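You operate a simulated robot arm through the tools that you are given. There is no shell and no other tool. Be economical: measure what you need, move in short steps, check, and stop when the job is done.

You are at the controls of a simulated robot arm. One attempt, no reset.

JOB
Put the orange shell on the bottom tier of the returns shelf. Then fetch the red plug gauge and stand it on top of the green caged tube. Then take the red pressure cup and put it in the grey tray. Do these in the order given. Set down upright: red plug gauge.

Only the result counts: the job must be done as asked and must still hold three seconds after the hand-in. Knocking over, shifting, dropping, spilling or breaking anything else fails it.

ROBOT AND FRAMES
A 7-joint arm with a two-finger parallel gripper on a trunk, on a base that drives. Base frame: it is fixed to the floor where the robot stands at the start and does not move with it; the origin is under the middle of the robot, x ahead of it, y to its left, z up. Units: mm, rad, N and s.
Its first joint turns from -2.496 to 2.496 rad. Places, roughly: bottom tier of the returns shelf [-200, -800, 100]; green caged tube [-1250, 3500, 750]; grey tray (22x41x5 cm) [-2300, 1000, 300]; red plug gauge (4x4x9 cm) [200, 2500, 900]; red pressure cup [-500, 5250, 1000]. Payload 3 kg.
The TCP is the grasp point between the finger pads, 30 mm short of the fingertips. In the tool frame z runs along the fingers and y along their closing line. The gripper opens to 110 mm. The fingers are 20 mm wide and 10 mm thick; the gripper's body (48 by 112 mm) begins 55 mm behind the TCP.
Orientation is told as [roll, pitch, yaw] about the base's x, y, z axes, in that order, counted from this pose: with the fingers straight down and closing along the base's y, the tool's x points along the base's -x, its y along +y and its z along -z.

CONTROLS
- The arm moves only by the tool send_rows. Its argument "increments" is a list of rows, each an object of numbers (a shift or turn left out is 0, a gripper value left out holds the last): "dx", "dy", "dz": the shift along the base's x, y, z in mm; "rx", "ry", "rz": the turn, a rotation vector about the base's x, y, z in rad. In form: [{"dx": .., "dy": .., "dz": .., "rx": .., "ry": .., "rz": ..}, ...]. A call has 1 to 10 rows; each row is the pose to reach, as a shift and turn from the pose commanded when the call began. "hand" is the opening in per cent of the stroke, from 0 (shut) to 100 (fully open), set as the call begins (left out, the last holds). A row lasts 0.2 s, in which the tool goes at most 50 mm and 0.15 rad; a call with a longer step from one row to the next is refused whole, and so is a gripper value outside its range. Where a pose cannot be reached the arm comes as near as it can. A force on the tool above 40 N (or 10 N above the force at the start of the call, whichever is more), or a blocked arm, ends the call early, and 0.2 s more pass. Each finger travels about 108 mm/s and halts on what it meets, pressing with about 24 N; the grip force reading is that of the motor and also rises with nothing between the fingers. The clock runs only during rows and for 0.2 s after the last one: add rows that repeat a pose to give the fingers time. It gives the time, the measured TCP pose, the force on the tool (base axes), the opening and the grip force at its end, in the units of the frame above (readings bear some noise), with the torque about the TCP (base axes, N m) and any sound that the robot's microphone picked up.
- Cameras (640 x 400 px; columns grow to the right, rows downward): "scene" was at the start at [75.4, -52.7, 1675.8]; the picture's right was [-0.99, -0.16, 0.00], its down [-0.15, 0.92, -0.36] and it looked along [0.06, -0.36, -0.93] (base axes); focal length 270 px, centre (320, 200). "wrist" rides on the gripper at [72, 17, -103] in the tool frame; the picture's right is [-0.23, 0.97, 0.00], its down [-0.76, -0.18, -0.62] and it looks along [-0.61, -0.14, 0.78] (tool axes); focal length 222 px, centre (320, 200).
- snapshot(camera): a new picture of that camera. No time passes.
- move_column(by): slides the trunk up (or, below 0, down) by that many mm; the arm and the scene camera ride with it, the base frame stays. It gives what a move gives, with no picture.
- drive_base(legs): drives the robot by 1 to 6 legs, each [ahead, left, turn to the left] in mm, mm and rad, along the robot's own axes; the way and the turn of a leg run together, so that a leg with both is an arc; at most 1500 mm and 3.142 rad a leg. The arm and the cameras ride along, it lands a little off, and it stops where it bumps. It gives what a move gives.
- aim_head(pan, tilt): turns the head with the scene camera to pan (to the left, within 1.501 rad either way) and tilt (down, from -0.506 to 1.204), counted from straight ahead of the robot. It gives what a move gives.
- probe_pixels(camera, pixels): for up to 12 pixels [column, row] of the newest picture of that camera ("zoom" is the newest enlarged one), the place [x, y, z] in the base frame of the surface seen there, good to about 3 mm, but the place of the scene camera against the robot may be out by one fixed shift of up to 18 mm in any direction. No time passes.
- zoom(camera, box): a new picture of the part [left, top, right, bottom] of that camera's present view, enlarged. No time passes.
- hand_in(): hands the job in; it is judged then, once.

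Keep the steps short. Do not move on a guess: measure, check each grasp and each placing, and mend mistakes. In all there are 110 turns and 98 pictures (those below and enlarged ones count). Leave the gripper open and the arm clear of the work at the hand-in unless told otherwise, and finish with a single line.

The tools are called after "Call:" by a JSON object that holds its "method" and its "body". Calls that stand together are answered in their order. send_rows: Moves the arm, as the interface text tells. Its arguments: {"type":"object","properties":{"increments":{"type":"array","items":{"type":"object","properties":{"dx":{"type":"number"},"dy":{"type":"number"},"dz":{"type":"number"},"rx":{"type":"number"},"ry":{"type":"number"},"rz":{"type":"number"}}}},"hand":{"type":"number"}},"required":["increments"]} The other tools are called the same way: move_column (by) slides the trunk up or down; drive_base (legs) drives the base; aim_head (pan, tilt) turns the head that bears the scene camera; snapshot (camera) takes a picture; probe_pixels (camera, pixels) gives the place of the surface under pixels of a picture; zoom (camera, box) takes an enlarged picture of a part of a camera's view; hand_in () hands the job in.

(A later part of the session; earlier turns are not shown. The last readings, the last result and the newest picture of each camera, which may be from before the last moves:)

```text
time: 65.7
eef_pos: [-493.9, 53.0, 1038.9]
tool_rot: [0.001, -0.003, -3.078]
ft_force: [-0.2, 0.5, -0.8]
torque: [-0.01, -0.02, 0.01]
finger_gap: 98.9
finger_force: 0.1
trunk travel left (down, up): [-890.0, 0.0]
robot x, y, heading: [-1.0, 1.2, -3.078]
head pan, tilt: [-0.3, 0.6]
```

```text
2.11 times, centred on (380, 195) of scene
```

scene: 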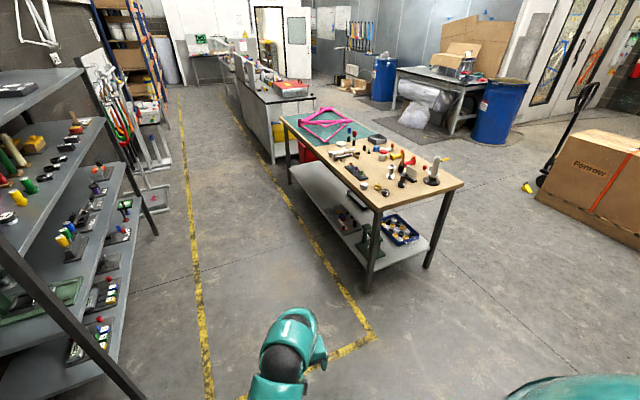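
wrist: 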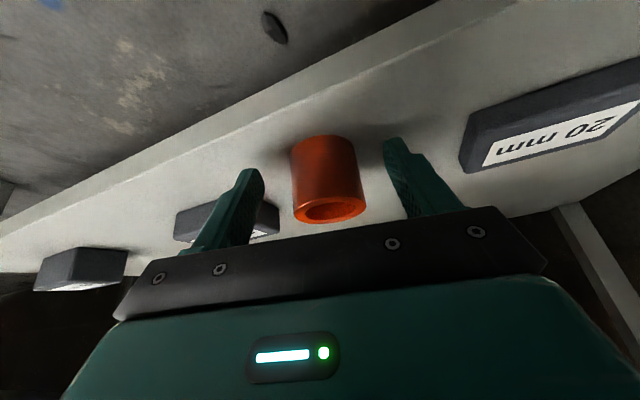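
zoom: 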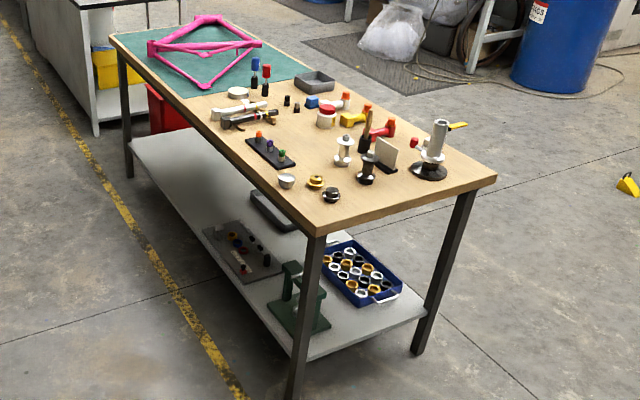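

The dark grey tray on the lower shelf of the centre table is at zoom (270,210). Next I'll drive 550 mm ahead to x≈-550, then turn right to face +y and survey the bench.

Call:
{"method": "drive_base", "body": {"legs": [[550, 0, 0], [0, 0, -1.63]]}}

Call:
{"method": "aim_head", "body": {"pan": -0.15, "tilt": 0.45}}

Call:
{"method": "snapshot", "body": {"camera": "scene"}}

Call:
{"method": "aim_head", "body": {"pan": -0.6, "tilt": 0.7}}

Call:
{"method": "snapshot", "body": {"camera": "scene"}}

```text
time: 72.7
eef_pos: [-491.0, 455.8, 1039.3]
tool_rot: [-0.001, -0.004, 1.613]
ft_force: [-0.2, -0.2, -1.1]
torque: [-0.02, -0.01, 0.01]
finger_gap: 98.9
finger_force: 0.0
trunk travel left (down, up): [-890.0, 0.0]
robot x, y, heading: [-552.3, -34.2, 1.61]
head pan, tilt: [-0.3, 0.6]
```

```text
time: 73.4
eef_pos: [-491.8, 456.4, 1039.1]
tool_rot: [0.001, -0.004, 1.615]
ft_force: [0.4, 0.6, 0.8]
torque: [-0.03, -0.03, 0.02]
finger_gap: 99.1
finger_force: 0.0
trunk travel left (down, up): [-890.0, 0.0]
robot x, y, heading: [-553.4, -33.7, 1.617]
head pan, tilt: [-0.15, 0.45]
```

```text
63 pictures are left
```

scene: 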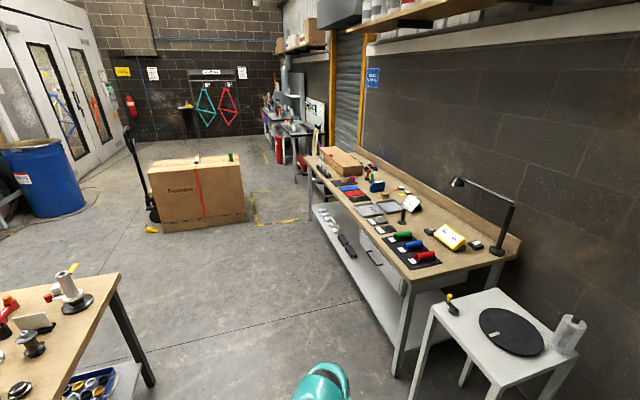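

```text
time: 74.3
eef_pos: [-492.6, 457.0, 1038.6]
tool_rot: [0.0, -0.002, 1.615]
ft_force: [-0.4, -0.7, 0.0]
torque: [0.01, 0.0, -0.01]
finger_gap: 99.0
finger_force: 0.1
trunk travel left (down, up): [-890.0, 0.0]
robot x, y, heading: [-554.3, -31.5, 1.613]
head pan, tilt: [-0.6, 0.7]
```

```text
62 pictures are left
```

scene: 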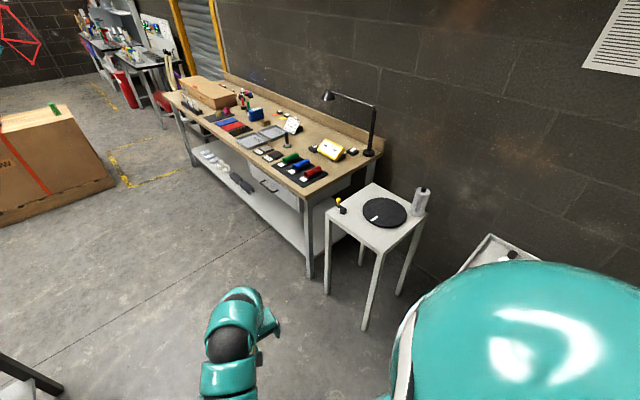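

I'll enlarge the bench and measure its near edge and the table legs.

Call:
{"method": "zoom", "body": {"camera": "scene", "box": [150, 60, 390, 210]}}

Call:
{"method": "probe_pixels", "body": {"camera": "scene", "pixels": [[310, 270], [192, 160], [300, 190], [180, 100], [365, 325], [330, 285], [115, 185], [53, 110], [5, 360], [247, 108], [195, 120], [310, 172]]}}

```text
2.67 times, centred on (270, 135) of scene
```

zoom: 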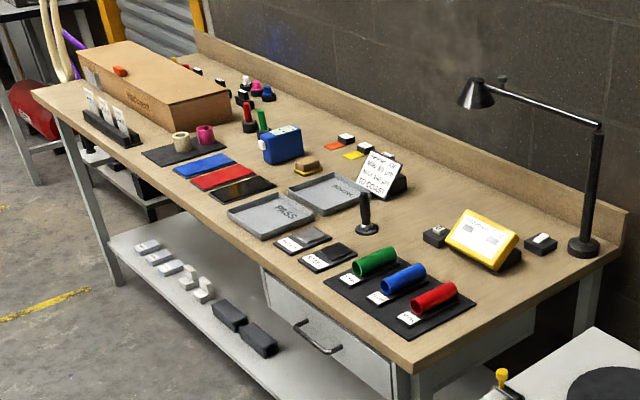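

```text
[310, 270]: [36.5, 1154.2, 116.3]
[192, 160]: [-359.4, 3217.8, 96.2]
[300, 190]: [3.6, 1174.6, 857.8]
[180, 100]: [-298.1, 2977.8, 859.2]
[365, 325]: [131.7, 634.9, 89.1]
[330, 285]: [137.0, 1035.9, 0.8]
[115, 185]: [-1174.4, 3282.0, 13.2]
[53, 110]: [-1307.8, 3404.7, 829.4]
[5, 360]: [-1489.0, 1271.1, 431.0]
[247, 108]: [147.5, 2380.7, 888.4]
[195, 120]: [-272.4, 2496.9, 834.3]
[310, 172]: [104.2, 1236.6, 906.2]
```

The bench's near edge runs from (4,1175) to (-298,2978), top z≈858, and the red upright piece is near zoom (248,112). I'll drive up the aisle to y≈2350, staying around x≈-650.

Call:
{"method": "drive_base", "body": {"legs": [[1450, 0, 0], [930, 0, 0]]}}

Call:
{"method": "aim_head", "body": {"pan": -1.3, "tilt": 0.6}}

Call:
{"method": "snapshot", "body": {"camera": "scene"}}

Call:
{"method": "aim_head", "body": {"pan": 0.5, "tilt": 0.5}}

Call:
{"method": "snapshot", "body": {"camera": "scene"}}

```text
time: 86.0
eef_pos: [-603.0, 2837.6, 1039.5]
tool_rot: [-0.001, -0.002, 1.613]
ft_force: [0.2, 0.2, -0.3]
torque: [0.02, 0.01, 0.0]
finger_gap: 99.2
finger_force: 0.1
trunk travel left (down, up): [-890.0, 0.0]
robot x, y, heading: [-665.4, 2346.2, 1.611]
head pan, tilt: [-0.6, 0.7]
```

```text
time: 87.1
eef_pos: [-604.5, 2837.7, 1038.7]
tool_rot: [0.001, -0.004, 1.612]
ft_force: [0.1, 0.3, -0.3]
torque: [0.01, -0.02, -0.02]
finger_gap: 99.0
finger_force: 0.0
trunk travel left (down, up): [-890.0, 0.0]
robot x, y, heading: [-667.7, 2347.5, 1.614]
head pan, tilt: [-1.3, 0.6]
```

```text
60 pictures are left
```

scene: 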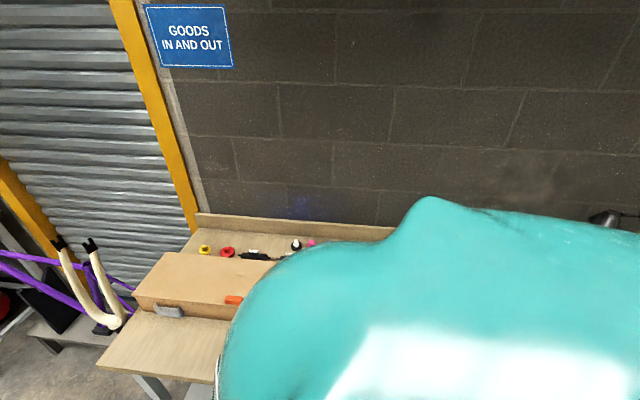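

```text
time: 88.9
eef_pos: [-603.7, 2838.4, 1039.1]
tool_rot: [0.0, -0.003, 1.611]
ft_force: [0.3, -0.4, 0.2]
torque: [-0.02, -0.02, -0.01]
finger_gap: 99.0
finger_force: 0.0
trunk travel left (down, up): [-890.0, 0.0]
robot x, y, heading: [-665.2, 2347.2, 1.614]
head pan, tilt: [0.499, 0.499]
```

```text
59 pictures are left
```

scene: 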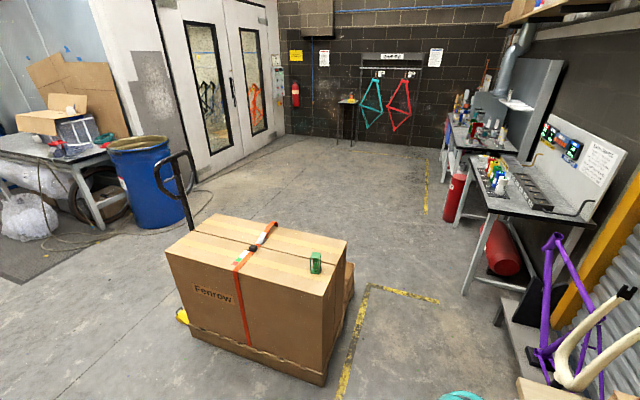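

The green caged tube stands on the carton at (315,262). I'll zoom on it and on the far benches.

Call:
{"method": "zoom", "body": {"camera": "scene", "box": [280, 235, 350, 285]}}

Call:
{"method": "probe_pixels", "body": {"camera": "zoom", "pixels": [[320, 150], [320, 175], [350, 150], [290, 150], [320, 250], [320, 310], [400, 320]]}}

Call:
{"method": "probe_pixels", "body": {"camera": "scene", "pixels": [[347, 97], [470, 115], [497, 175], [520, 200], [215, 218], [345, 240], [165, 255], [330, 295], [350, 265], [300, 385], [465, 290], [540, 385]]}}

Call:
{"method": "zoom", "body": {"camera": "scene", "box": [430, 70, 570, 220]}}

```text
8.00 times, centred on (315, 260) of scene
```

zoom: 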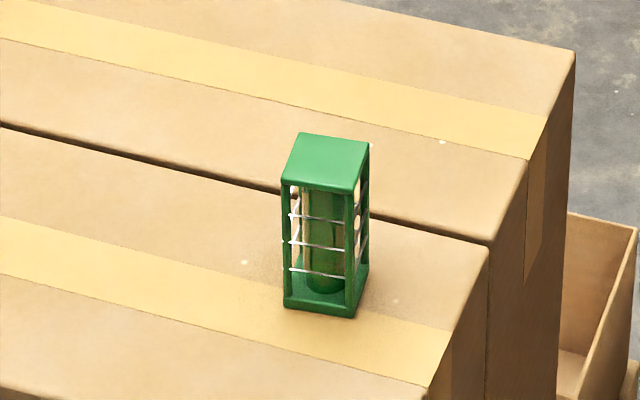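

```text
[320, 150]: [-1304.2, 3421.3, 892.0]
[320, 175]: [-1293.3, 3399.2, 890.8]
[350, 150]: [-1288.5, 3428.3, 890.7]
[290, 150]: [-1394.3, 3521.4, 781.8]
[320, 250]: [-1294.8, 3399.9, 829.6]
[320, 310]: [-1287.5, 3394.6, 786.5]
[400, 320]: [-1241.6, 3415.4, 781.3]
```

```text
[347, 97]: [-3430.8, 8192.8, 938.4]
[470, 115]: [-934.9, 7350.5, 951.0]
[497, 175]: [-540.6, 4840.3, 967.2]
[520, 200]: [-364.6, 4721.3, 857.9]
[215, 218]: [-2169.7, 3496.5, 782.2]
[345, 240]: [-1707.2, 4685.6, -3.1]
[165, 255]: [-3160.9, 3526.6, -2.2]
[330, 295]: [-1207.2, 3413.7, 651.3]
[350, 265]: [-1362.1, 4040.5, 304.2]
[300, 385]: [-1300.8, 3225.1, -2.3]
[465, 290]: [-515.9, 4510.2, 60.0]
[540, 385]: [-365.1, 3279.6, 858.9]
```

```text
2.67 times, centred on (500, 145) of scene
```

zoom: 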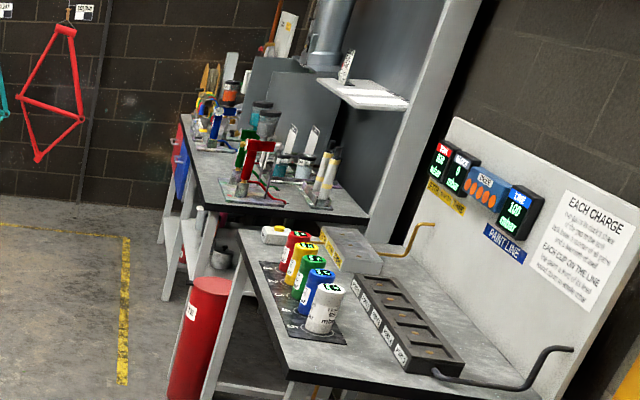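

The tube's top is at z≈891 on the carton (781). The red cup is in the row on the far paint bench. Now I'll turn right to face the bench for the plug gauge.

Call:
{"method": "drive_base", "body": {"legs": [[0, 0, -1.45]]}}

Call:
{"method": "aim_head", "body": {"pan": 0.1, "tilt": 0.75}}

Call:
{"method": "snapshot", "body": {"camera": "scene"}}

```text
time: 92.8
eef_pos: [-170.1, 2342.5, 1039.5]
tool_rot: [0.0, -0.003, 0.159]
ft_force: [0.2, -0.3, -0.4]
torque: [0.03, -0.01, -0.01]
finger_gap: 99.2
finger_force: 0.1
trunk travel left (down, up): [-890.0, 0.0]
robot x, y, heading: [-661.1, 2345.0, 0.155]
head pan, tilt: [0.499, 0.499]
```

```text
time: 93.7
eef_pos: [-169.2, 2342.8, 1038.6]
tool_rot: [0.001, -0.002, 0.157]
ft_force: [0.9, 1.3, 0.0]
torque: [0.03, -0.02, -0.01]
finger_gap: 99.0
finger_force: 0.1
trunk travel left (down, up): [-890.0, 0.0]
robot x, y, heading: [-659.4, 2348.4, 0.151]
head pan, tilt: [0.099, 0.75]
```

```text
56 pictures are left
```

scene: 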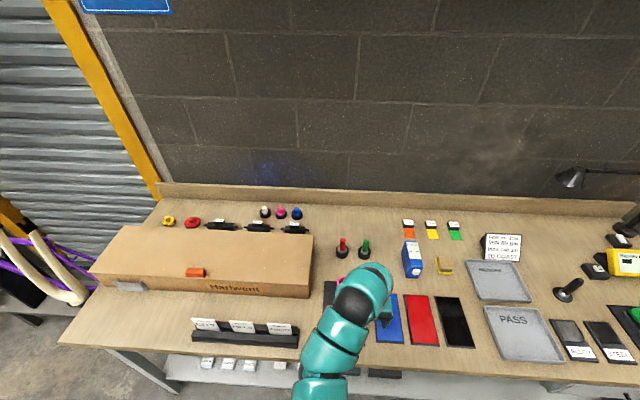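

A red-handled upright gauge at (342,248), with a green one at (365,250) beside it. I'll zoom in and measure.

Call:
{"method": "zoom", "body": {"camera": "scene", "box": [310, 220, 400, 275]}}

Call:
{"method": "probe_pixels", "body": {"camera": "zoom", "pixels": [[227, 120], [227, 145], [215, 160], [240, 160], [227, 190], [205, 250], [230, 255], [390, 145], [400, 255], [310, 260], [227, 225]]}}

```text
7.11 times, centred on (355, 248) of scene
```

zoom: 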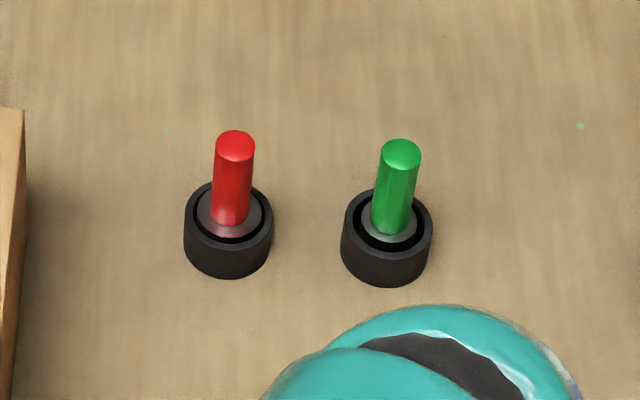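

```text
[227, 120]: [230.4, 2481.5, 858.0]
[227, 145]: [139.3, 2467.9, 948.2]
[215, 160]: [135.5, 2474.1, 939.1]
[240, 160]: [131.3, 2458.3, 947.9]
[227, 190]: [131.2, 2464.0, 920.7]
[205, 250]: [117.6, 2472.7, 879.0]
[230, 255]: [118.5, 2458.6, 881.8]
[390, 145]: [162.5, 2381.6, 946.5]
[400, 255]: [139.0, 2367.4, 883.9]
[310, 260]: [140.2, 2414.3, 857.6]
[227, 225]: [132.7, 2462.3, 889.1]
```

The gauge (red handle on a grey disc) sits in a black holder cup, handle top z≈948, near (142,2462). It's about 810 mm from the robot axis, so I'll drive 130 mm nearer. The bench edge will then be about 340 mm from the axis. Then I'll bring the tool over the gauge at a safe height.

Call:
{"method": "drive_base", "body": {"legs": [[130, 0, 0]]}}

Call:
{"method": "send_rows", "body": {"increments": [{"dx": 30, "dy": 20}, {"dx": 60, "dy": 40}, {"dx": 90, "dy": 60}, {"dx": 120, "dy": 80}, {"dx": 120, "dy": 80}], "hand": 55}}

Call:
{"method": "snapshot", "body": {"camera": "wrist"}}

```text
time: 95.0
eef_pos: [-40.6, 2362.2, 1038.4]
tool_rot: [-0.001, -0.002, 0.156]
ft_force: [0.4, 0.7, -1.1]
torque: [0.02, 0.04, 0.0]
finger_gap: 99.0
finger_force: 0.1
trunk travel left (down, up): [-890.0, 0.0]
robot x, y, heading: [-540.2, 2365.7, 0.157]
head pan, tilt: [0.099, 0.75]
```

```text
time: 96.2
eef_pos: [76.9, 2443.1, 1038.6]
tool_rot: [0.0, -0.006, 0.156]
ft_force: [-0.5, 0.0, 0.7]
torque: [-0.04, -0.03, 0.0]
finger_gap: 60.2
finger_force: 0.1
trunk travel left (down, up): [-890.0, 0.0]
robot x, y, heading: [-538.5, 2367.8, 0.153]
head pan, tilt: [0.099, 0.75]
```

```text
54 pictures are left
```

wrist: 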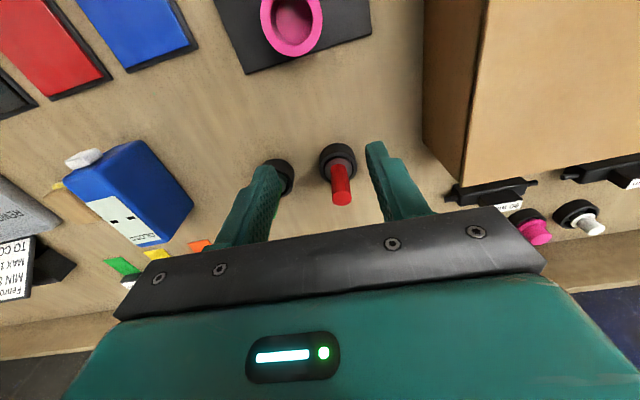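

I'll measure the red gauge precisely with the wrist camera.

Call:
{"method": "zoom", "body": {"camera": "wrist", "box": [300, 130, 380, 220]}}

Call:
{"method": "probe_pixels", "body": {"camera": "wrist", "pixels": [[333, 200], [350, 200], [342, 203], [342, 196], [340, 185], [332, 183], [349, 180], [322, 162], [353, 158], [337, 146]]}}

```text
4.44 times, centred on (340, 175) of wrist
```

zoom: 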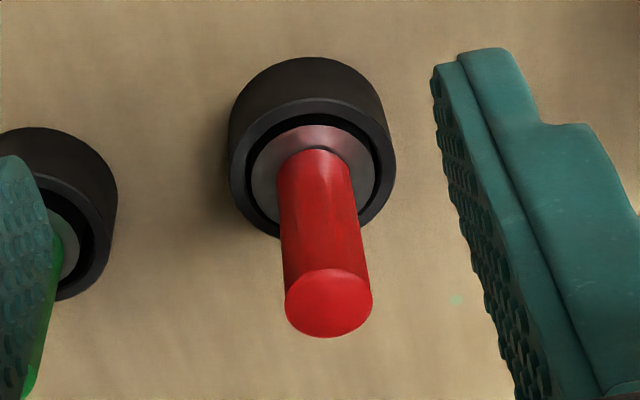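

```text
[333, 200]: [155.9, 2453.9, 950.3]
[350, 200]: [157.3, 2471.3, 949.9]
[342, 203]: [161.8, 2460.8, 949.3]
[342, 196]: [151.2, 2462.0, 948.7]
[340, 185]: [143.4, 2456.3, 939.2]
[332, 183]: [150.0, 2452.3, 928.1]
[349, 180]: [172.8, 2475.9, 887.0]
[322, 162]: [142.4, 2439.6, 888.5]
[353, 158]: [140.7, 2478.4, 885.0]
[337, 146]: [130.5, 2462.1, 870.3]
```

The handle centre is at (154.5,2461.7), top z 949.5. The scene camera reads about 12 mm short in x. I'll check the nearby carton's edge and height, then centre above.

Call:
{"method": "probe_pixels", "body": {"camera": "wrist", "pixels": [[428, 120], [470, 160], [480, 120], [320, 20], [285, 175]]}}

Call:
{"method": "send_rows", "body": {"increments": [{"dx": 38, "dy": 9}, {"dx": 77.6, "dy": 18.6}, {"dx": 77.6, "dy": 18.6, "dz": -30}, {"dx": 77.6, "dy": 18.6, "dz": -50}, {"dx": 77.6, "dy": 18.6, "dz": -50}]}}

Call:
{"method": "zoom", "body": {"camera": "wrist", "box": [220, 100, 460, 250]}}

```text
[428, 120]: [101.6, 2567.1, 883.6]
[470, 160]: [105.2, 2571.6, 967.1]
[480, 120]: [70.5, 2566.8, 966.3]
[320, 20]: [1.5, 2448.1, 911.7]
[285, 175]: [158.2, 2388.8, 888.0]
```

```text
time: 97.4
eef_pos: [154.5, 2461.9, 989.5]
tool_rot: [0.0, -0.004, 0.157]
ft_force: [-0.2, 0.3, 0.5]
torque: [-0.02, -0.02, 0.01]
finger_gap: 60.6
finger_force: 0.0
trunk travel left (down, up): [-890.0, 0.0]
robot x, y, heading: [-537.9, 2364.6, 0.161]
head pan, tilt: [0.099, 0.75]
```

```text
2.67 times, centred on (340, 175) of wrist
```

zoom: 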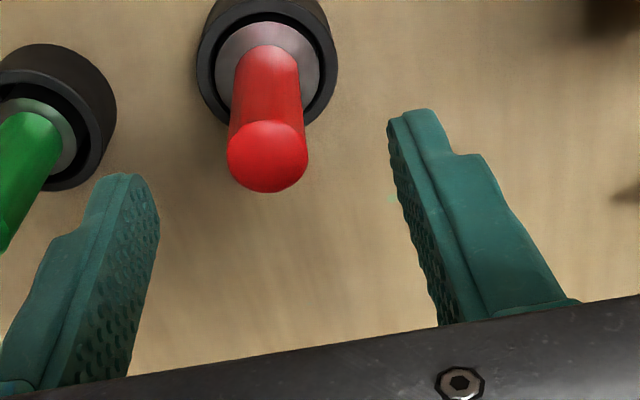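

Centred between the fingers, with the carton edge (y≈2570) clear of the gripper. Down to z≈926 and grip the handle.

Call:
{"method": "send_rows", "body": {"increments": [{"dz": -30}, {"dz": -55}, {"dz": -63}, {"dz": -63}]}}

Call:
{"method": "send_rows", "body": {"increments": [{"dz": 0}, {"dz": 0}, {"dz": 0}, {"dz": 0}], "hand": 0}}

Call:
{"method": "send_rows", "body": {"increments": [{"dz": 10}, {"dz": 30}, {"dz": 60}, {"dz": 100}, {"dz": 100}]}}

Call:
{"method": "snapshot", "body": {"camera": "wrist"}}

```text
time: 98.4
eef_pos: [157.5, 2462.6, 925.4]
tool_rot: [0.0, -0.005, 0.155]
ft_force: [0.2, 0.3, 1.2]
torque: [-0.05, 0.01, 0.0]
finger_gap: 60.6
finger_force: 0.1
trunk travel left (down, up): [-890.0, 0.0]
robot x, y, heading: [-538.2, 2368.1, 0.157]
head pan, tilt: [0.099, 0.75]
```

```text
time: 99.4
eef_pos: [156.8, 2461.6, 926.5]
tool_rot: [0.002, -0.004, 0.159]
ft_force: [1.0, -0.8, 1.2]
torque: [-0.02, -0.03, -0.01]
finger_gap: 21.2
finger_force: 24.4
trunk travel left (down, up): [-890.0, 0.0]
robot x, y, heading: [-536.1, 2367.3, 0.152]
head pan, tilt: [0.099, 0.75]
```

```text
time: 100.6
eef_pos: [156.0, 2463.7, 1024.5]
tool_rot: [0.0, 0.0, 0.156]
ft_force: [0.8, 0.1, -1.5]
torque: [-0.02, -0.01, 0.01]
finger_gap: 20.9
finger_force: 24.0
trunk travel left (down, up): [-890.0, 0.0]
robot x, y, heading: [-537.3, 2371.2, 0.159]
head pan, tilt: [0.099, 0.75]
```

```text
51 pictures are left
```

wrist: 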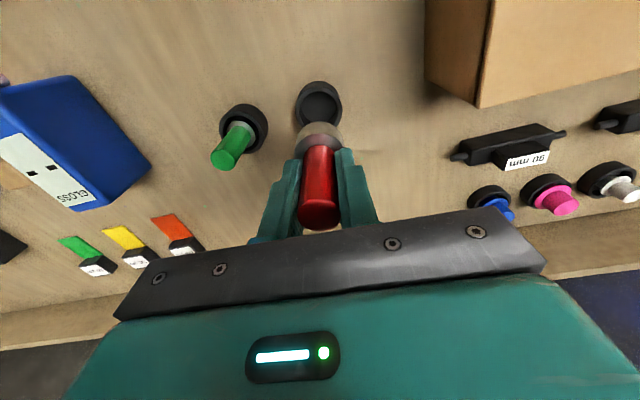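

Lifted cleanly: 21 mm grip, holder left behind, gauge bottom about 66 mm below the TCP. I'll pull the arm back over the robot's front, keeping height, then back the base off.

Call:
{"method": "send_rows", "body": {"increments": [{"dx": -40, "dy": -15, "dz": 10}, {"dx": -80, "dy": -32, "dz": 20}, {"dx": -120, "dy": -50, "dz": 20}, {"dx": -160, "dy": -75, "dz": 20}, {"dx": -197, "dy": -99, "dz": 20}, {"dx": -197, "dy": -99, "dz": 20}]}}

Call:
{"method": "drive_base", "body": {"legs": [[-130, 0, 0], [0, 0, 1.605]]}}

```text
time: 102.0
eef_pos: [-43.0, 2361.5, 1045.8]
tool_rot: [0.0, -0.001, 0.158]
ft_force: [0.0, -0.8, -1.4]
torque: [0.0, -0.01, -0.03]
finger_gap: 20.8
finger_force: 24.0
trunk travel left (down, up): [-890.0, 0.0]
robot x, y, heading: [-538.8, 2365.5, 0.157]
head pan, tilt: [0.099, 0.75]
```

```text
time: 107.2
eef_pos: [-685.4, 2840.0, 1045.4]
tool_rot: [-0.001, -0.004, 1.779]
ft_force: [-0.7, -0.6, -2.0]
torque: [-0.02, -0.01, 0.0]
finger_gap: 21.1
finger_force: 24.2
trunk travel left (down, up): [-890.0, 0.0]
robot x, y, heading: [-664.0, 2349.1, 1.779]
head pan, tilt: [0.099, 0.75]
```

Now a diagonal drive to stand in front of the carton at about (-1250,2762), stopping short.

Call:
{"method": "drive_base", "body": {"legs": [[500, 502, 0]]}}

Call:
{"method": "aim_head", "body": {"pan": 0.0, "tilt": 0.85}}

Call:
{"method": "snapshot", "body": {"camera": "scene"}}

Call:
{"method": "snapshot", "body": {"camera": "wrist"}}

```text
time: 111.1
eef_pos: [-1282.4, 3224.8, 1046.2]
tool_rot: [-0.001, -0.002, 1.786]
ft_force: [-0.5, 0.2, -0.9]
torque: [-0.03, -0.03, -0.02]
finger_gap: 21.3
finger_force: 23.8
trunk travel left (down, up): [-890.0, 0.0]
robot x, y, heading: [-1260.2, 2727.8, 1.784]
head pan, tilt: [0.099, 0.75]
```

```text
time: 111.7
eef_pos: [-1283.0, 3223.7, 1045.9]
tool_rot: [0.001, -0.004, 1.787]
ft_force: [-0.1, -0.2, -2.4]
torque: [0.0, 0.02, 0.0]
finger_gap: 21.0
finger_force: 24.0
trunk travel left (down, up): [-890.0, 0.0]
robot x, y, heading: [-1257.4, 2729.7, 1.788]
head pan, tilt: [0.0, 0.85]
```

```text
50 pictures are left
```

scene: 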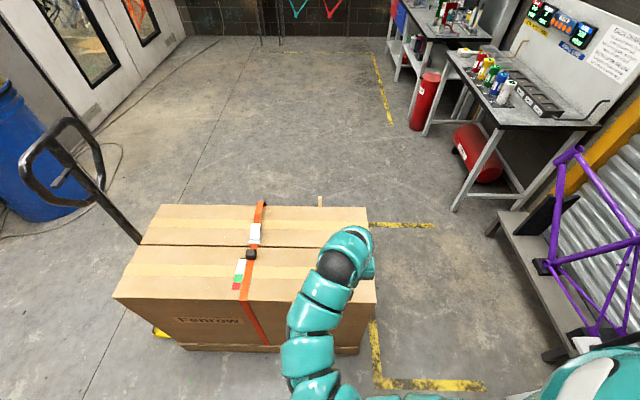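

```text
49 pictures are left
```

wrist: 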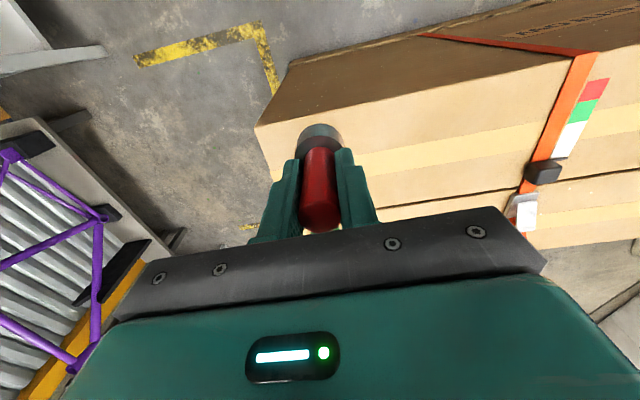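

The tube is hidden behind the arm. I'll carry the gauge forward at this height (gauge bottom 980 vs tube top 891), about 100 mm to the left of the tube, so the wrist camera can see it.

Call:
{"method": "send_rows", "body": {"increments": [{"dx": -35, "dy": 0}, {"dx": -70, "dy": 15}, {"dx": -107, "dy": 40}, {"dx": -107, "dy": 85}, {"dx": -107, "dy": 130}, {"dx": -107, "dy": 172}, {"dx": -107, "dy": 172}]}}

Call:
{"method": "snapshot", "body": {"camera": "wrist"}}

Call:
{"method": "snapshot", "body": {"camera": "scene"}}

```text
time: 113.3
eef_pos: [-1388.5, 3395.4, 1047.0]
tool_rot: [0.001, -0.001, 1.785]
ft_force: [0.3, -1.1, -1.1]
torque: [-0.01, 0.01, -0.01]
finger_gap: 21.1
finger_force: 24.3
trunk travel left (down, up): [-890.0, 0.0]
robot x, y, heading: [-1257.7, 2730.7, 1.786]
head pan, tilt: [0.0, 0.85]
```

```text
48 pictures are left
```

wrist: 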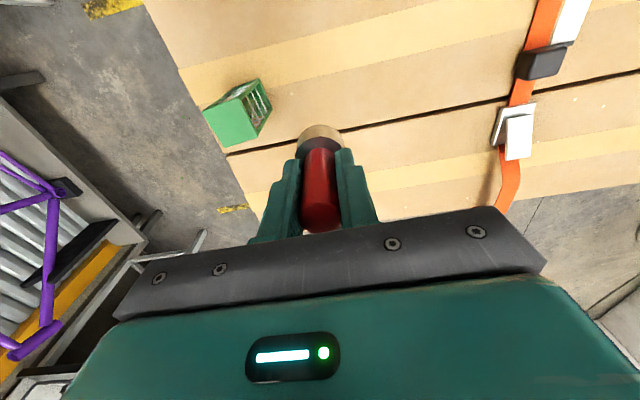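

```text
47 pictures are left
```

scene: 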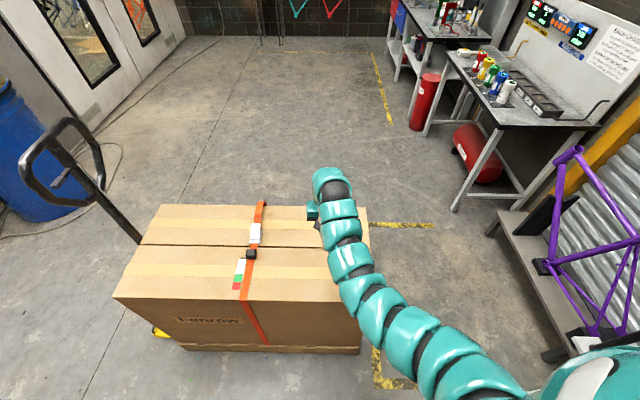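

The tube is now visible in the wrist view at (235,120). I'll zoom and probe its top corners.

Call:
{"method": "zoom", "body": {"camera": "wrist", "box": [190, 70, 290, 155]}}

Call:
{"method": "probe_pixels", "body": {"camera": "wrist", "pixels": [[205, 111], [223, 145], [256, 132], [239, 98], [231, 121], [225, 115], [240, 130], [262, 100]]}}

```text
4.71 times, centred on (240, 112) of wrist
```

zoom: 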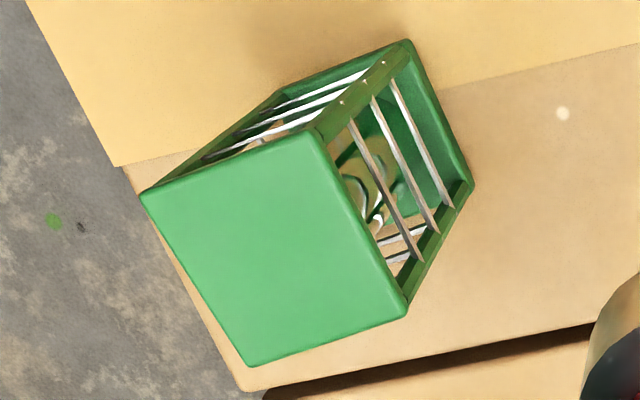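

```text
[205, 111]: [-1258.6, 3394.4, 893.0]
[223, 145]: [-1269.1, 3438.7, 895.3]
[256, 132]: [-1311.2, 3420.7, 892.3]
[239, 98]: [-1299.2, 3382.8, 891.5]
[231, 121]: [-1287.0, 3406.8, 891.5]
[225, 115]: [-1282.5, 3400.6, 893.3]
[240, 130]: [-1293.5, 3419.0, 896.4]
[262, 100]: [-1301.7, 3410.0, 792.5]
```

The top plate is about 45 mm square, centred on (-1284.5,3409), z≈893. I'll centre the gauge above it and lower to about 15 mm above (TCP z≈975).

Call:
{"method": "send_rows", "body": {"increments": [{"dx": 40, "dy": 5}, {"dx": 80, "dy": 10}, {"dx": 104, "dy": 13.6}, {"dx": 104, "dy": 13.6, "dz": -35}, {"dx": 104, "dy": 13.6, "dz": -62}, {"dx": 104, "dy": 13.6, "dz": -72}, {"dx": 104, "dy": 13.6, "dz": -72}]}}

Call:
{"method": "zoom", "body": {"camera": "wrist", "box": [240, 60, 400, 240]}}

```text
time: 114.9
eef_pos: [-1284.0, 3408.9, 973.4]
tool_rot: [0.0, -0.002, 1.786]
ft_force: [0.0, -0.1, -0.9]
torque: [-0.03, -0.02, -0.01]
finger_gap: 21.1
finger_force: 23.9
trunk travel left (down, up): [-890.0, 0.0]
robot x, y, heading: [-1262.6, 2728.9, 1.781]
head pan, tilt: [0.0, 0.85]
```

```text
2.22 times, centred on (320, 150) of wrist
```

zoom: 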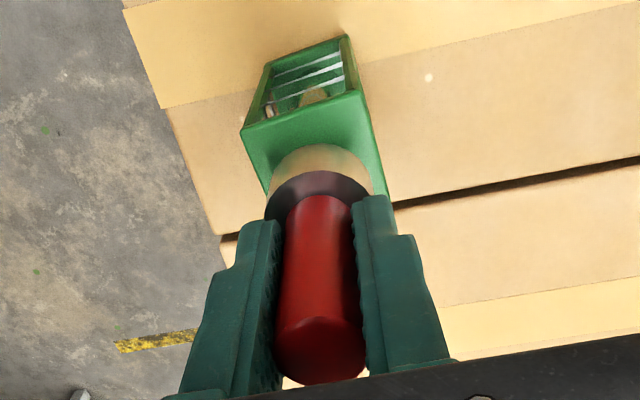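

Centred. Lowering in small steps until contact.

Call:
{"method": "send_rows", "body": {"increments": [{"dz": -5}, {"dz": -9}, {"dz": -12}, {"dz": -14}, {"dz": -14}]}}

Call:
{"method": "zoom", "body": {"camera": "wrist", "box": [240, 60, 400, 240]}}

```text
time: 116.1
eef_pos: [-1284.2, 3409.3, 961.1]
tool_rot: [0.0, -0.004, 1.784]
ft_force: [-0.6, 0.5, -1.2]
torque: [0.0, -0.02, 0.0]
finger_gap: 20.7
finger_force: 24.0
trunk travel left (down, up): [-890.0, 0.0]
robot x, y, heading: [-1260.2, 2726.9, 1.782]
head pan, tilt: [0.0, 0.85]
```

```text
2.22 times, centred on (320, 150) of wrist
```

zoom: 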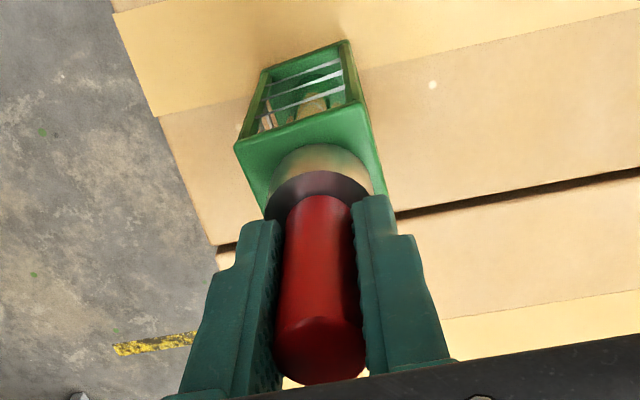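

No contact yet (-1.2 N). A few more millimetres.

Call:
{"method": "send_rows", "body": {"increments": [{"dz": -1}, {"dz": -2}, {"dz": -3}, {"dz": -3}]}}

```text
time: 117.1
eef_pos: [-1285.0, 3409.4, 957.3]
tool_rot: [0.003, -0.003, 1.786]
ft_force: [-0.4, 0.0, -1.9]
torque: [0.02, -0.01, 0.0]
finger_gap: 21.2
finger_force: 23.7
trunk travel left (down, up): [-890.0, 0.0]
robot x, y, heading: [-1256.8, 2730.9, 1.788]
head pan, tilt: [0.0, 0.85]
```

Call:
{"method": "send_rows", "body": {"increments": [{"dz": -1}, {"dz": -2}, {"dz": -3}, {"dz": -3}]}}

Call:
{"method": "zoom", "body": {"camera": "wrist", "box": [260, 90, 380, 180]}}

```text
time: 118.1
eef_pos: [-1283.6, 3409.9, 955.2]
tool_rot: [0.0, -0.007, 1.786]
ft_force: [1.1, -0.3, 17.8]
torque: [-0.14, -0.12, 0.01]
finger_gap: 21.2
finger_force: 24.0
trunk travel left (down, up): [-890.0, 0.0]
robot x, y, heading: [-1258.2, 2728.8, 1.789]
head pan, tilt: [0.0, 0.85]
```

```text
4.44 times, centred on (320, 135) of wrist
```

zoom: 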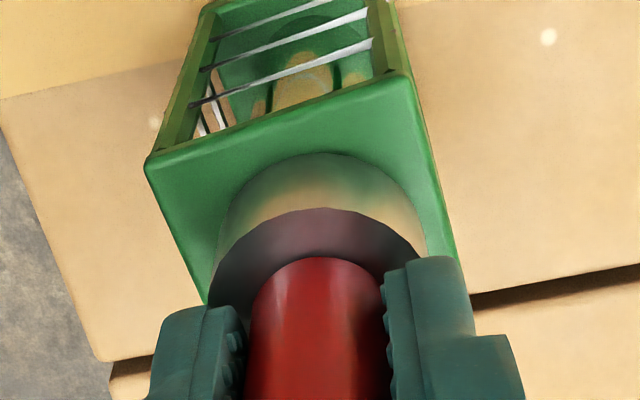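

Contact at z≈956, with the whole disc on the plate. I'll ease off the pressure and open part way.

Call:
{"method": "send_rows", "body": {"increments": [{"dz": 2}, {"dz": 2}]}}

Call:
{"method": "send_rows", "body": {"increments": [{"dz": 0}, {"dz": 0}, {"dz": 0}], "hand": 45}}

Call:
{"method": "zoom", "body": {"camera": "wrist", "box": [240, 60, 400, 240]}}

```text
time: 118.7
eef_pos: [-1284.9, 3410.1, 955.9]
tool_rot: [-0.001, -0.003, 1.785]
ft_force: [0.4, 2.5, 6.1]
torque: [0.13, 0.03, -0.04]
finger_gap: 21.1
finger_force: 23.9
trunk travel left (down, up): [-890.0, 0.0]
robot x, y, heading: [-1256.1, 2727.5, 1.783]
head pan, tilt: [0.0, 0.85]
```

```text
time: 119.5
eef_pos: [-1284.3, 3409.7, 956.1]
tool_rot: [-0.001, -0.004, 1.786]
ft_force: [0.1, 1.2, 0.2]
torque: [0.0, 0.02, -0.01]
finger_gap: 49.6
finger_force: 0.1
trunk travel left (down, up): [-890.0, 0.0]
robot x, y, heading: [-1255.3, 2729.1, 1.784]
head pan, tilt: [0.0, 0.85]
```

```text
2.22 times, centred on (320, 150) of wrist
```

zoom: 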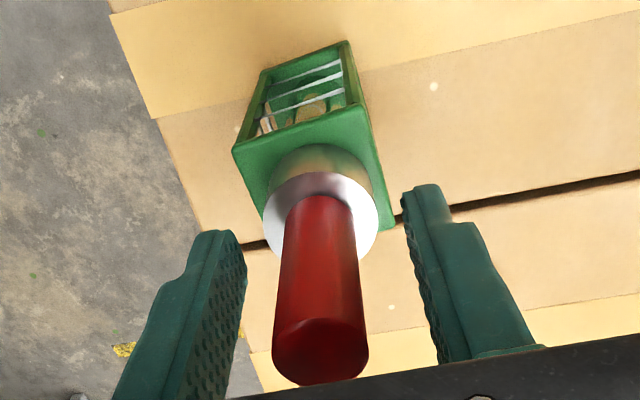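

The gauge stands on its own. I'll rise straight up 100 mm, then retract toward the robot and check.

Call:
{"method": "send_rows", "body": {"increments": [{"dz": 25}, {"dz": 60}, {"dz": 95}, {"dz": 110}, {"dz": 110, "dx": -45}, {"dz": 110, "dx": -90}, {"dz": 110, "dx": -110}]}}

Call:
{"method": "snapshot", "body": {"camera": "wrist"}}

```text
time: 121.1
eef_pos: [-1395.8, 3411.0, 1064.9]
tool_rot: [0.0, -0.003, 1.783]
ft_force: [0.4, -0.5, 0.7]
torque: [0.02, -0.03, -0.01]
finger_gap: 49.5
finger_force: 0.1
trunk travel left (down, up): [-890.0, 0.0]
robot x, y, heading: [-1257.7, 2731.5, 1.785]
head pan, tilt: [0.0, 0.85]
```

```text
41 pictures are left
```

wrist: 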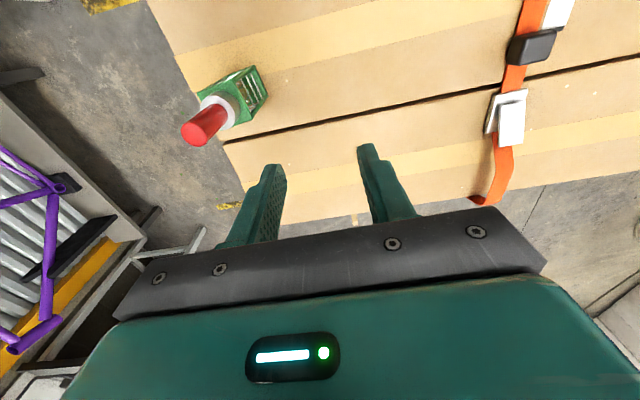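

The gauge stands upright on the tube. I'll retract the arm over the robot and measure the lane past the carton toward the paint bench.

Call:
{"method": "send_rows", "body": {"increments": [{"dy": -45}, {"dy": -90}, {"dx": 25, "dy": -130}, {"dx": 70, "dy": -160, "dz": -10}, {"dx": 112, "dy": -187, "dz": -20}, {"dx": 112, "dy": -187, "dz": -20}]}}

Call:
{"method": "aim_head", "body": {"pan": -0.4, "tilt": 0.6}}

Call:
{"method": "snapshot", "body": {"camera": "scene"}}

Call:
{"method": "probe_pixels", "body": {"camera": "scene", "pixels": [[303, 283], [375, 345], [440, 300], [330, 245], [400, 250], [265, 135], [310, 155], [370, 290], [260, 200], [420, 345]]}}

```text
refused: row 4 steps farther than a row can; nothing moved
```

```text
time: 122.0
eef_pos: [-1396.4, 3411.1, 1064.8]
tool_rot: [-0.001, -0.004, 1.785]
ft_force: [0.5, -0.1, -0.1]
torque: [-0.01, 0.04, 0.0]
finger_gap: 49.6
finger_force: 0.0
trunk travel left (down, up): [-890.0, 0.0]
robot x, y, heading: [-1253.8, 2727.1, 1.791]
head pan, tilt: [-0.4, 0.6]
```

```text
40 pictures are left
```

scene: 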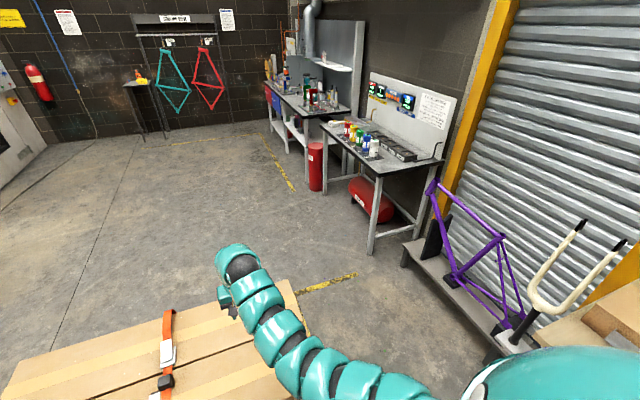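

```text
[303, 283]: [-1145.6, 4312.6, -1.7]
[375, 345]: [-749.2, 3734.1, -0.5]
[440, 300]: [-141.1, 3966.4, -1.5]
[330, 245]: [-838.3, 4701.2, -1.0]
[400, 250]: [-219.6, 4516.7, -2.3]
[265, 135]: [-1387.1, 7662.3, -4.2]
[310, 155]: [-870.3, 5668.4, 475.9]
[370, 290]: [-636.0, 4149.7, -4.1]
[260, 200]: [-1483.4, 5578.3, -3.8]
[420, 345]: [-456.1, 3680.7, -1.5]
```

The lane x∈(-1100,-450) is free floor. I'll retract the arm with shorter steps, then drive: right 470, square up to +y, and ahead.

Call:
{"method": "send_rows", "body": {"increments": [{"dy": -45}, {"dy": -90}, {"dx": 20, "dy": -125}, {"dx": 50, "dy": -155, "dz": -10}, {"dx": 80, "dy": -180, "dz": -20}, {"dx": 112, "dy": -187, "dz": -20}, {"dx": 112, "dy": -187, "dz": -20}]}}

Call:
{"method": "drive_base", "body": {"legs": [[0, -470, 0], [0, 0, -0.217], [1450, 0, 0]]}}

Call:
{"method": "aim_head", "body": {"pan": -0.3, "tilt": 0.7}}

Call:
{"method": "snapshot", "body": {"camera": "scene"}}

```text
time: 123.6
eef_pos: [-1282.4, 3221.0, 1043.3]
tool_rot: [0.001, -0.003, 1.785]
ft_force: [1.3, -0.4, -0.6]
torque: [0.01, -0.01, -0.03]
finger_gap: 49.7
finger_force: 0.1
trunk travel left (down, up): [-890.0, 0.0]
robot x, y, heading: [-1256.8, 2731.6, 1.789]
head pan, tilt: [-0.4, 0.6]
```

```text
time: 134.0
eef_pos: [-709.0, 4762.2, 1043.6]
tool_rot: [0.002, -0.005, 1.57]
ft_force: [0.7, 0.2, 0.7]
torque: [-0.01, 0.01, 0.01]
finger_gap: 49.4
finger_force: 0.0
trunk travel left (down, up): [-890.0, 0.0]
robot x, y, heading: [-790.5, 4275.6, 1.571]
head pan, tilt: [-0.4, 0.6]
```

```text
time: 134.7
eef_pos: [-710.1, 4762.0, 1044.3]
tool_rot: [0.001, -0.003, 1.569]
ft_force: [-0.2, 0.7, -0.7]
torque: [0.0, 0.0, 0.03]
finger_gap: 49.5
finger_force: 0.0
trunk travel left (down, up): [-890.0, 0.0]
robot x, y, heading: [-795.5, 4276.8, 1.569]
head pan, tilt: [-0.3, 0.7]
```

```text
39 pictures are left
```

scene: 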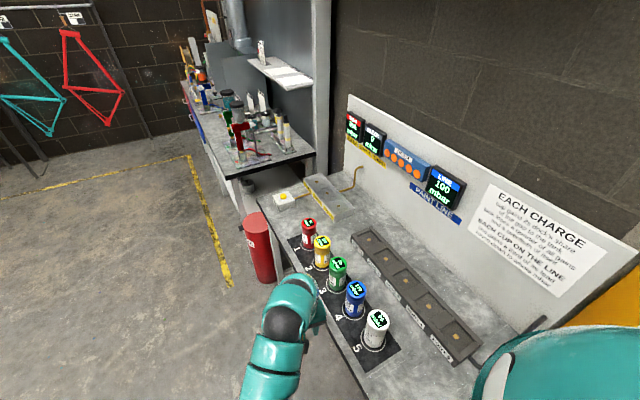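

The red cup is at (309,232). A wall notice explains the cups, so I'll read it and measure the cups.

Call:
{"method": "zoom", "body": {"camera": "scene", "box": [340, 100, 620, 300]}}

Call:
{"method": "zoom", "body": {"camera": "scene", "box": [280, 205, 400, 370]}}

Call:
{"method": "probe_pixels", "body": {"camera": "scene", "pixels": [[309, 223], [308, 236], [309, 248], [322, 243], [338, 262], [285, 280], [320, 345], [268, 250], [350, 380], [340, 195]]}}

```text
2.00 times, centred on (480, 200) of scene
```

zoom: 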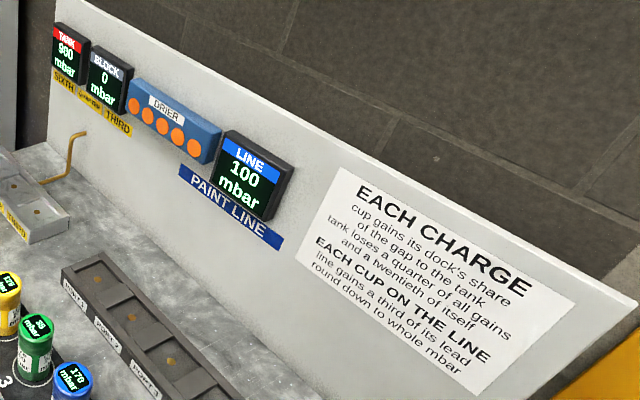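

```text
2.42 times, centred on (340, 288) of scene
```

zoom: 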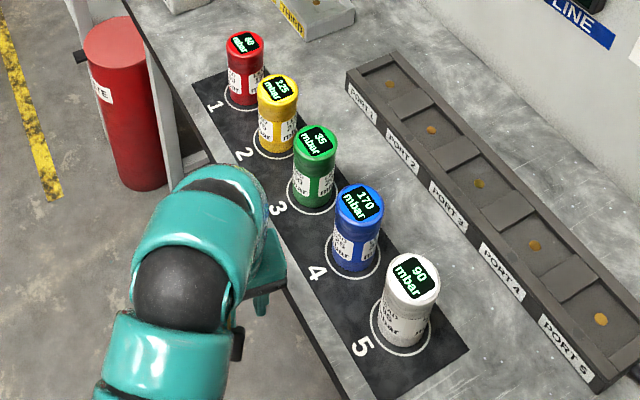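

```text
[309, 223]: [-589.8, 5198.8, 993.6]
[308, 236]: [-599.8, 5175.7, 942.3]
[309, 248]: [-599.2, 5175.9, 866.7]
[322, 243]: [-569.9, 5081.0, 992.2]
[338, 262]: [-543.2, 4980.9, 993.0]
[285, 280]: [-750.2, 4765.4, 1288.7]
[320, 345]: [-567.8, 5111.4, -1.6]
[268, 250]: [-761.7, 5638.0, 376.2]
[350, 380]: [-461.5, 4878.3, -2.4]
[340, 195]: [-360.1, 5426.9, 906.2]
```

The red cup is about 60 mm wide, top z≈993, near (-588,5190), with its neighbour 100 mm away. Because the tray lies under the table top, I want to hold the cup upright with a tilted tool. I'll drive to (-1330,5150), clear of the bench, and turn to face it.

Call:
{"method": "drive_base", "body": {"legs": [[200, 535, 0], [673, 0, 0], [0, 0, -1.4]]}}

Call:
{"method": "aim_head", "body": {"pan": 0.0, "tilt": 0.6}}

Call:
{"method": "snapshot", "body": {"camera": "scene"}}

```text
time: 144.6
eef_pos: [-828.9, 5145.7, 1044.5]
tool_rot: [0.0, -0.003, 0.173]
ft_force: [-0.2, -0.1, 0.0]
torque: [0.0, 0.02, 0.0]
finger_gap: 49.2
finger_force: 0.0
trunk travel left (down, up): [-890.0, 0.0]
robot x, y, heading: [-1318.9, 5141.5, 0.176]
head pan, tilt: [-0.3, 0.7]
```

```text
time: 145.4
eef_pos: [-828.1, 5145.5, 1044.4]
tool_rot: [0.001, -0.003, 0.172]
ft_force: [0.1, -0.3, 0.4]
torque: [-0.04, -0.01, 0.04]
finger_gap: 49.5
finger_force: 0.0
trunk travel left (down, up): [-890.0, 0.0]
robot x, y, heading: [-1323.6, 5138.7, 0.174]
head pan, tilt: [0.0, 0.6]
```

```text
36 pictures are left
```

scene: 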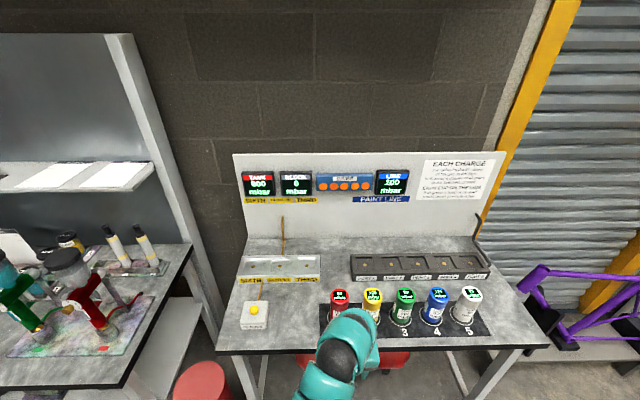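

Call:
{"method": "probe_pixels", "body": {"camera": "scene", "pixels": [[339, 295], [332, 310], [346, 310], [336, 325], [372, 294], [300, 350], [250, 355], [300, 320], [255, 318], [339, 291]]}}

Call:
{"method": "send_rows", "body": {"increments": [{"rx": 0.0, "ry": -0.1}, {"ry": -0.2}, {"ry": -0.3}, {"ry": -0.3}], "hand": 75}}

```text
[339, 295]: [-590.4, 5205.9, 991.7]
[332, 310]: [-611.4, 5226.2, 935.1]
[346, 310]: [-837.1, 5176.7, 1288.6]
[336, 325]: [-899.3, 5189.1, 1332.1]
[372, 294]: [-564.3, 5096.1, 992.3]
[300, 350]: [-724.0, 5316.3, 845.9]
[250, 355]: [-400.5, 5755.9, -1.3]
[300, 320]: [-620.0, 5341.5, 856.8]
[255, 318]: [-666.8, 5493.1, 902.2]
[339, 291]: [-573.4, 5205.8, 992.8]
```

```text
time: 146.4
eef_pos: [-828.6, 5145.4, 1045.2]
tool_rot: [-0.054, -0.299, 0.181]
ft_force: [-0.4, 0.2, 0.1]
torque: [-0.01, 0.02, -0.01]
finger_gap: 82.7
finger_force: 0.0
trunk travel left (down, up): [-890.0, 0.0]
robot x, y, heading: [-1321.4, 5141.7, 0.171]
head pan, tilt: [0.0, 0.6]
```

The tool tilts freely here. The bench edge at the cup is x≈-705. I'll go 90 mm further forward (still short of the cups) and tilt on toward about 0.9 rad to test the reach.

Call:
{"method": "send_rows", "body": {"increments": [{"dx": 30, "dy": 5, "rx": 0.052, "ry": -0.05}, {"dx": 60, "dy": 10, "rx": 0.07, "ry": -0.15}, {"dx": 90, "dy": 15, "rx": 0.087, "ry": -0.25}, {"dx": 90, "dy": 15, "rx": 0.105, "ry": -0.35}, {"dx": 90, "dy": 15, "rx": 0.122, "ry": -0.45}, {"dx": 90, "dy": 15, "rx": 0.14, "ry": -0.55}, {"dx": 90, "dy": 15, "rx": 0.14, "ry": -0.55}]}}

```text
time: 148.0
eef_pos: [-738.4, 5160.3, 1044.0]
tool_rot: [0.002, -0.866, 0.148]
ft_force: [1.0, -0.1, 0.5]
torque: [-0.01, -0.04, 0.01]
finger_gap: 82.6
finger_force: 0.2
trunk travel left (down, up): [-890.0, 0.0]
robot x, y, heading: [-1321.2, 5139.7, 0.175]
head pan, tilt: [0.0, 0.6]
```

0.87 rad reached. A bit more, to about 1.05, then a look through the wrist camera.

Call:
{"method": "send_rows", "body": {"increments": [{"rx": 0.016, "ry": -0.1}, {"rx": 0.03, "ry": -0.19}, {"rx": 0.03, "ry": -0.19}]}}

Call:
{"method": "snapshot", "body": {"camera": "wrist"}}

```text
time: 148.8
eef_pos: [-739.0, 5160.7, 1044.9]
tool_rot: [0.005, -1.058, 0.146]
ft_force: [-0.1, 0.7, 0.1]
torque: [0.04, 0.04, -0.02]
finger_gap: 82.7
finger_force: 0.1
trunk travel left (down, up): [-890.0, 0.0]
robot x, y, heading: [-1318.9, 5140.6, 0.173]
head pan, tilt: [0.0, 0.6]
```

```text
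35 pictures are left
```

wrist: 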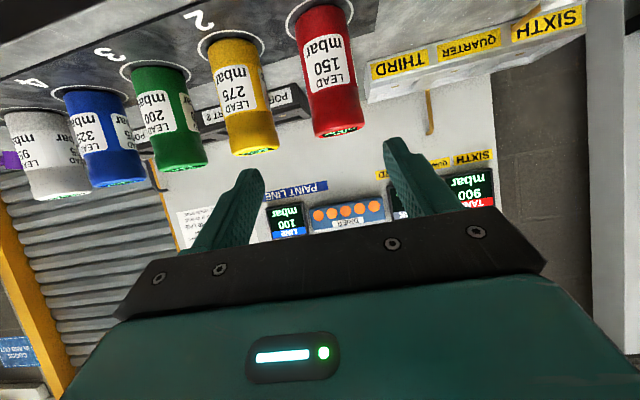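

A good view of the cup (image upside down). I'll measure its sides, top rim and base.

Call:
{"method": "probe_pixels", "body": {"camera": "wrist", "pixels": [[314, 100], [335, 100], [362, 95], [322, 135], [342, 132], [360, 128], [300, 40], [325, 30], [352, 25], [258, 100], [277, 140], [352, 8]]}}

```text
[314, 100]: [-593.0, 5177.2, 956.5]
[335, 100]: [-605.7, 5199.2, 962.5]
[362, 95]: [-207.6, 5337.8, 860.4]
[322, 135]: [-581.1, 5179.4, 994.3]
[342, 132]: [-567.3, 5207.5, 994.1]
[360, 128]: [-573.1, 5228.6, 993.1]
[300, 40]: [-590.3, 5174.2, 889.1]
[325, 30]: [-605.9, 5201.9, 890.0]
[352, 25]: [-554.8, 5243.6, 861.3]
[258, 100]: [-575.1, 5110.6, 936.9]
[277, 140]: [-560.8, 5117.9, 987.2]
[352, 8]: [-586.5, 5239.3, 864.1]
```

Cup: centre (-578.5,5204), diameter about 54, z 862–994. First I'll drop to grip height 952 in front of it, aligned with the tool's axis.

Call:
{"method": "send_rows", "body": {"increments": [{"dx": 10, "dy": 12, "dz": -30}, {"dx": 22, "dy": 23, "dz": -62}, {"dx": 22, "dy": 23, "dz": -93}, {"dx": 22, "dy": 23, "dz": -93}]}}

Call:
{"method": "snapshot", "body": {"camera": "wrist"}}

```text
time: 149.8
eef_pos: [-717.4, 5183.8, 949.5]
tool_rot: [0.007, -1.058, 0.145]
ft_force: [-0.2, 0.0, -0.2]
torque: [0.01, -0.02, 0.01]
finger_gap: 82.7
finger_force: 0.1
trunk travel left (down, up): [-890.0, 0.0]
robot x, y, heading: [-1319.2, 5141.9, 0.172]
head pan, tilt: [0.0, 0.6]
```

```text
34 pictures are left
```

wrist: 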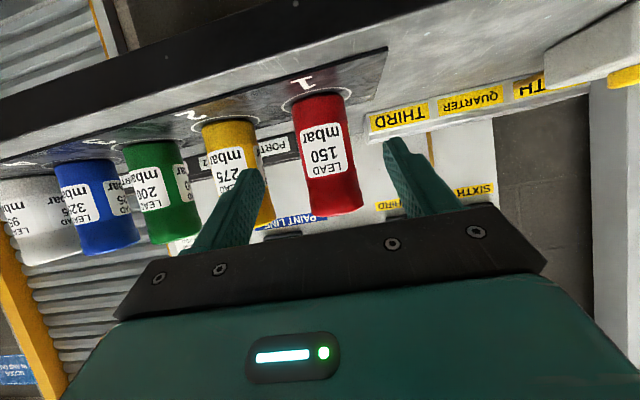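

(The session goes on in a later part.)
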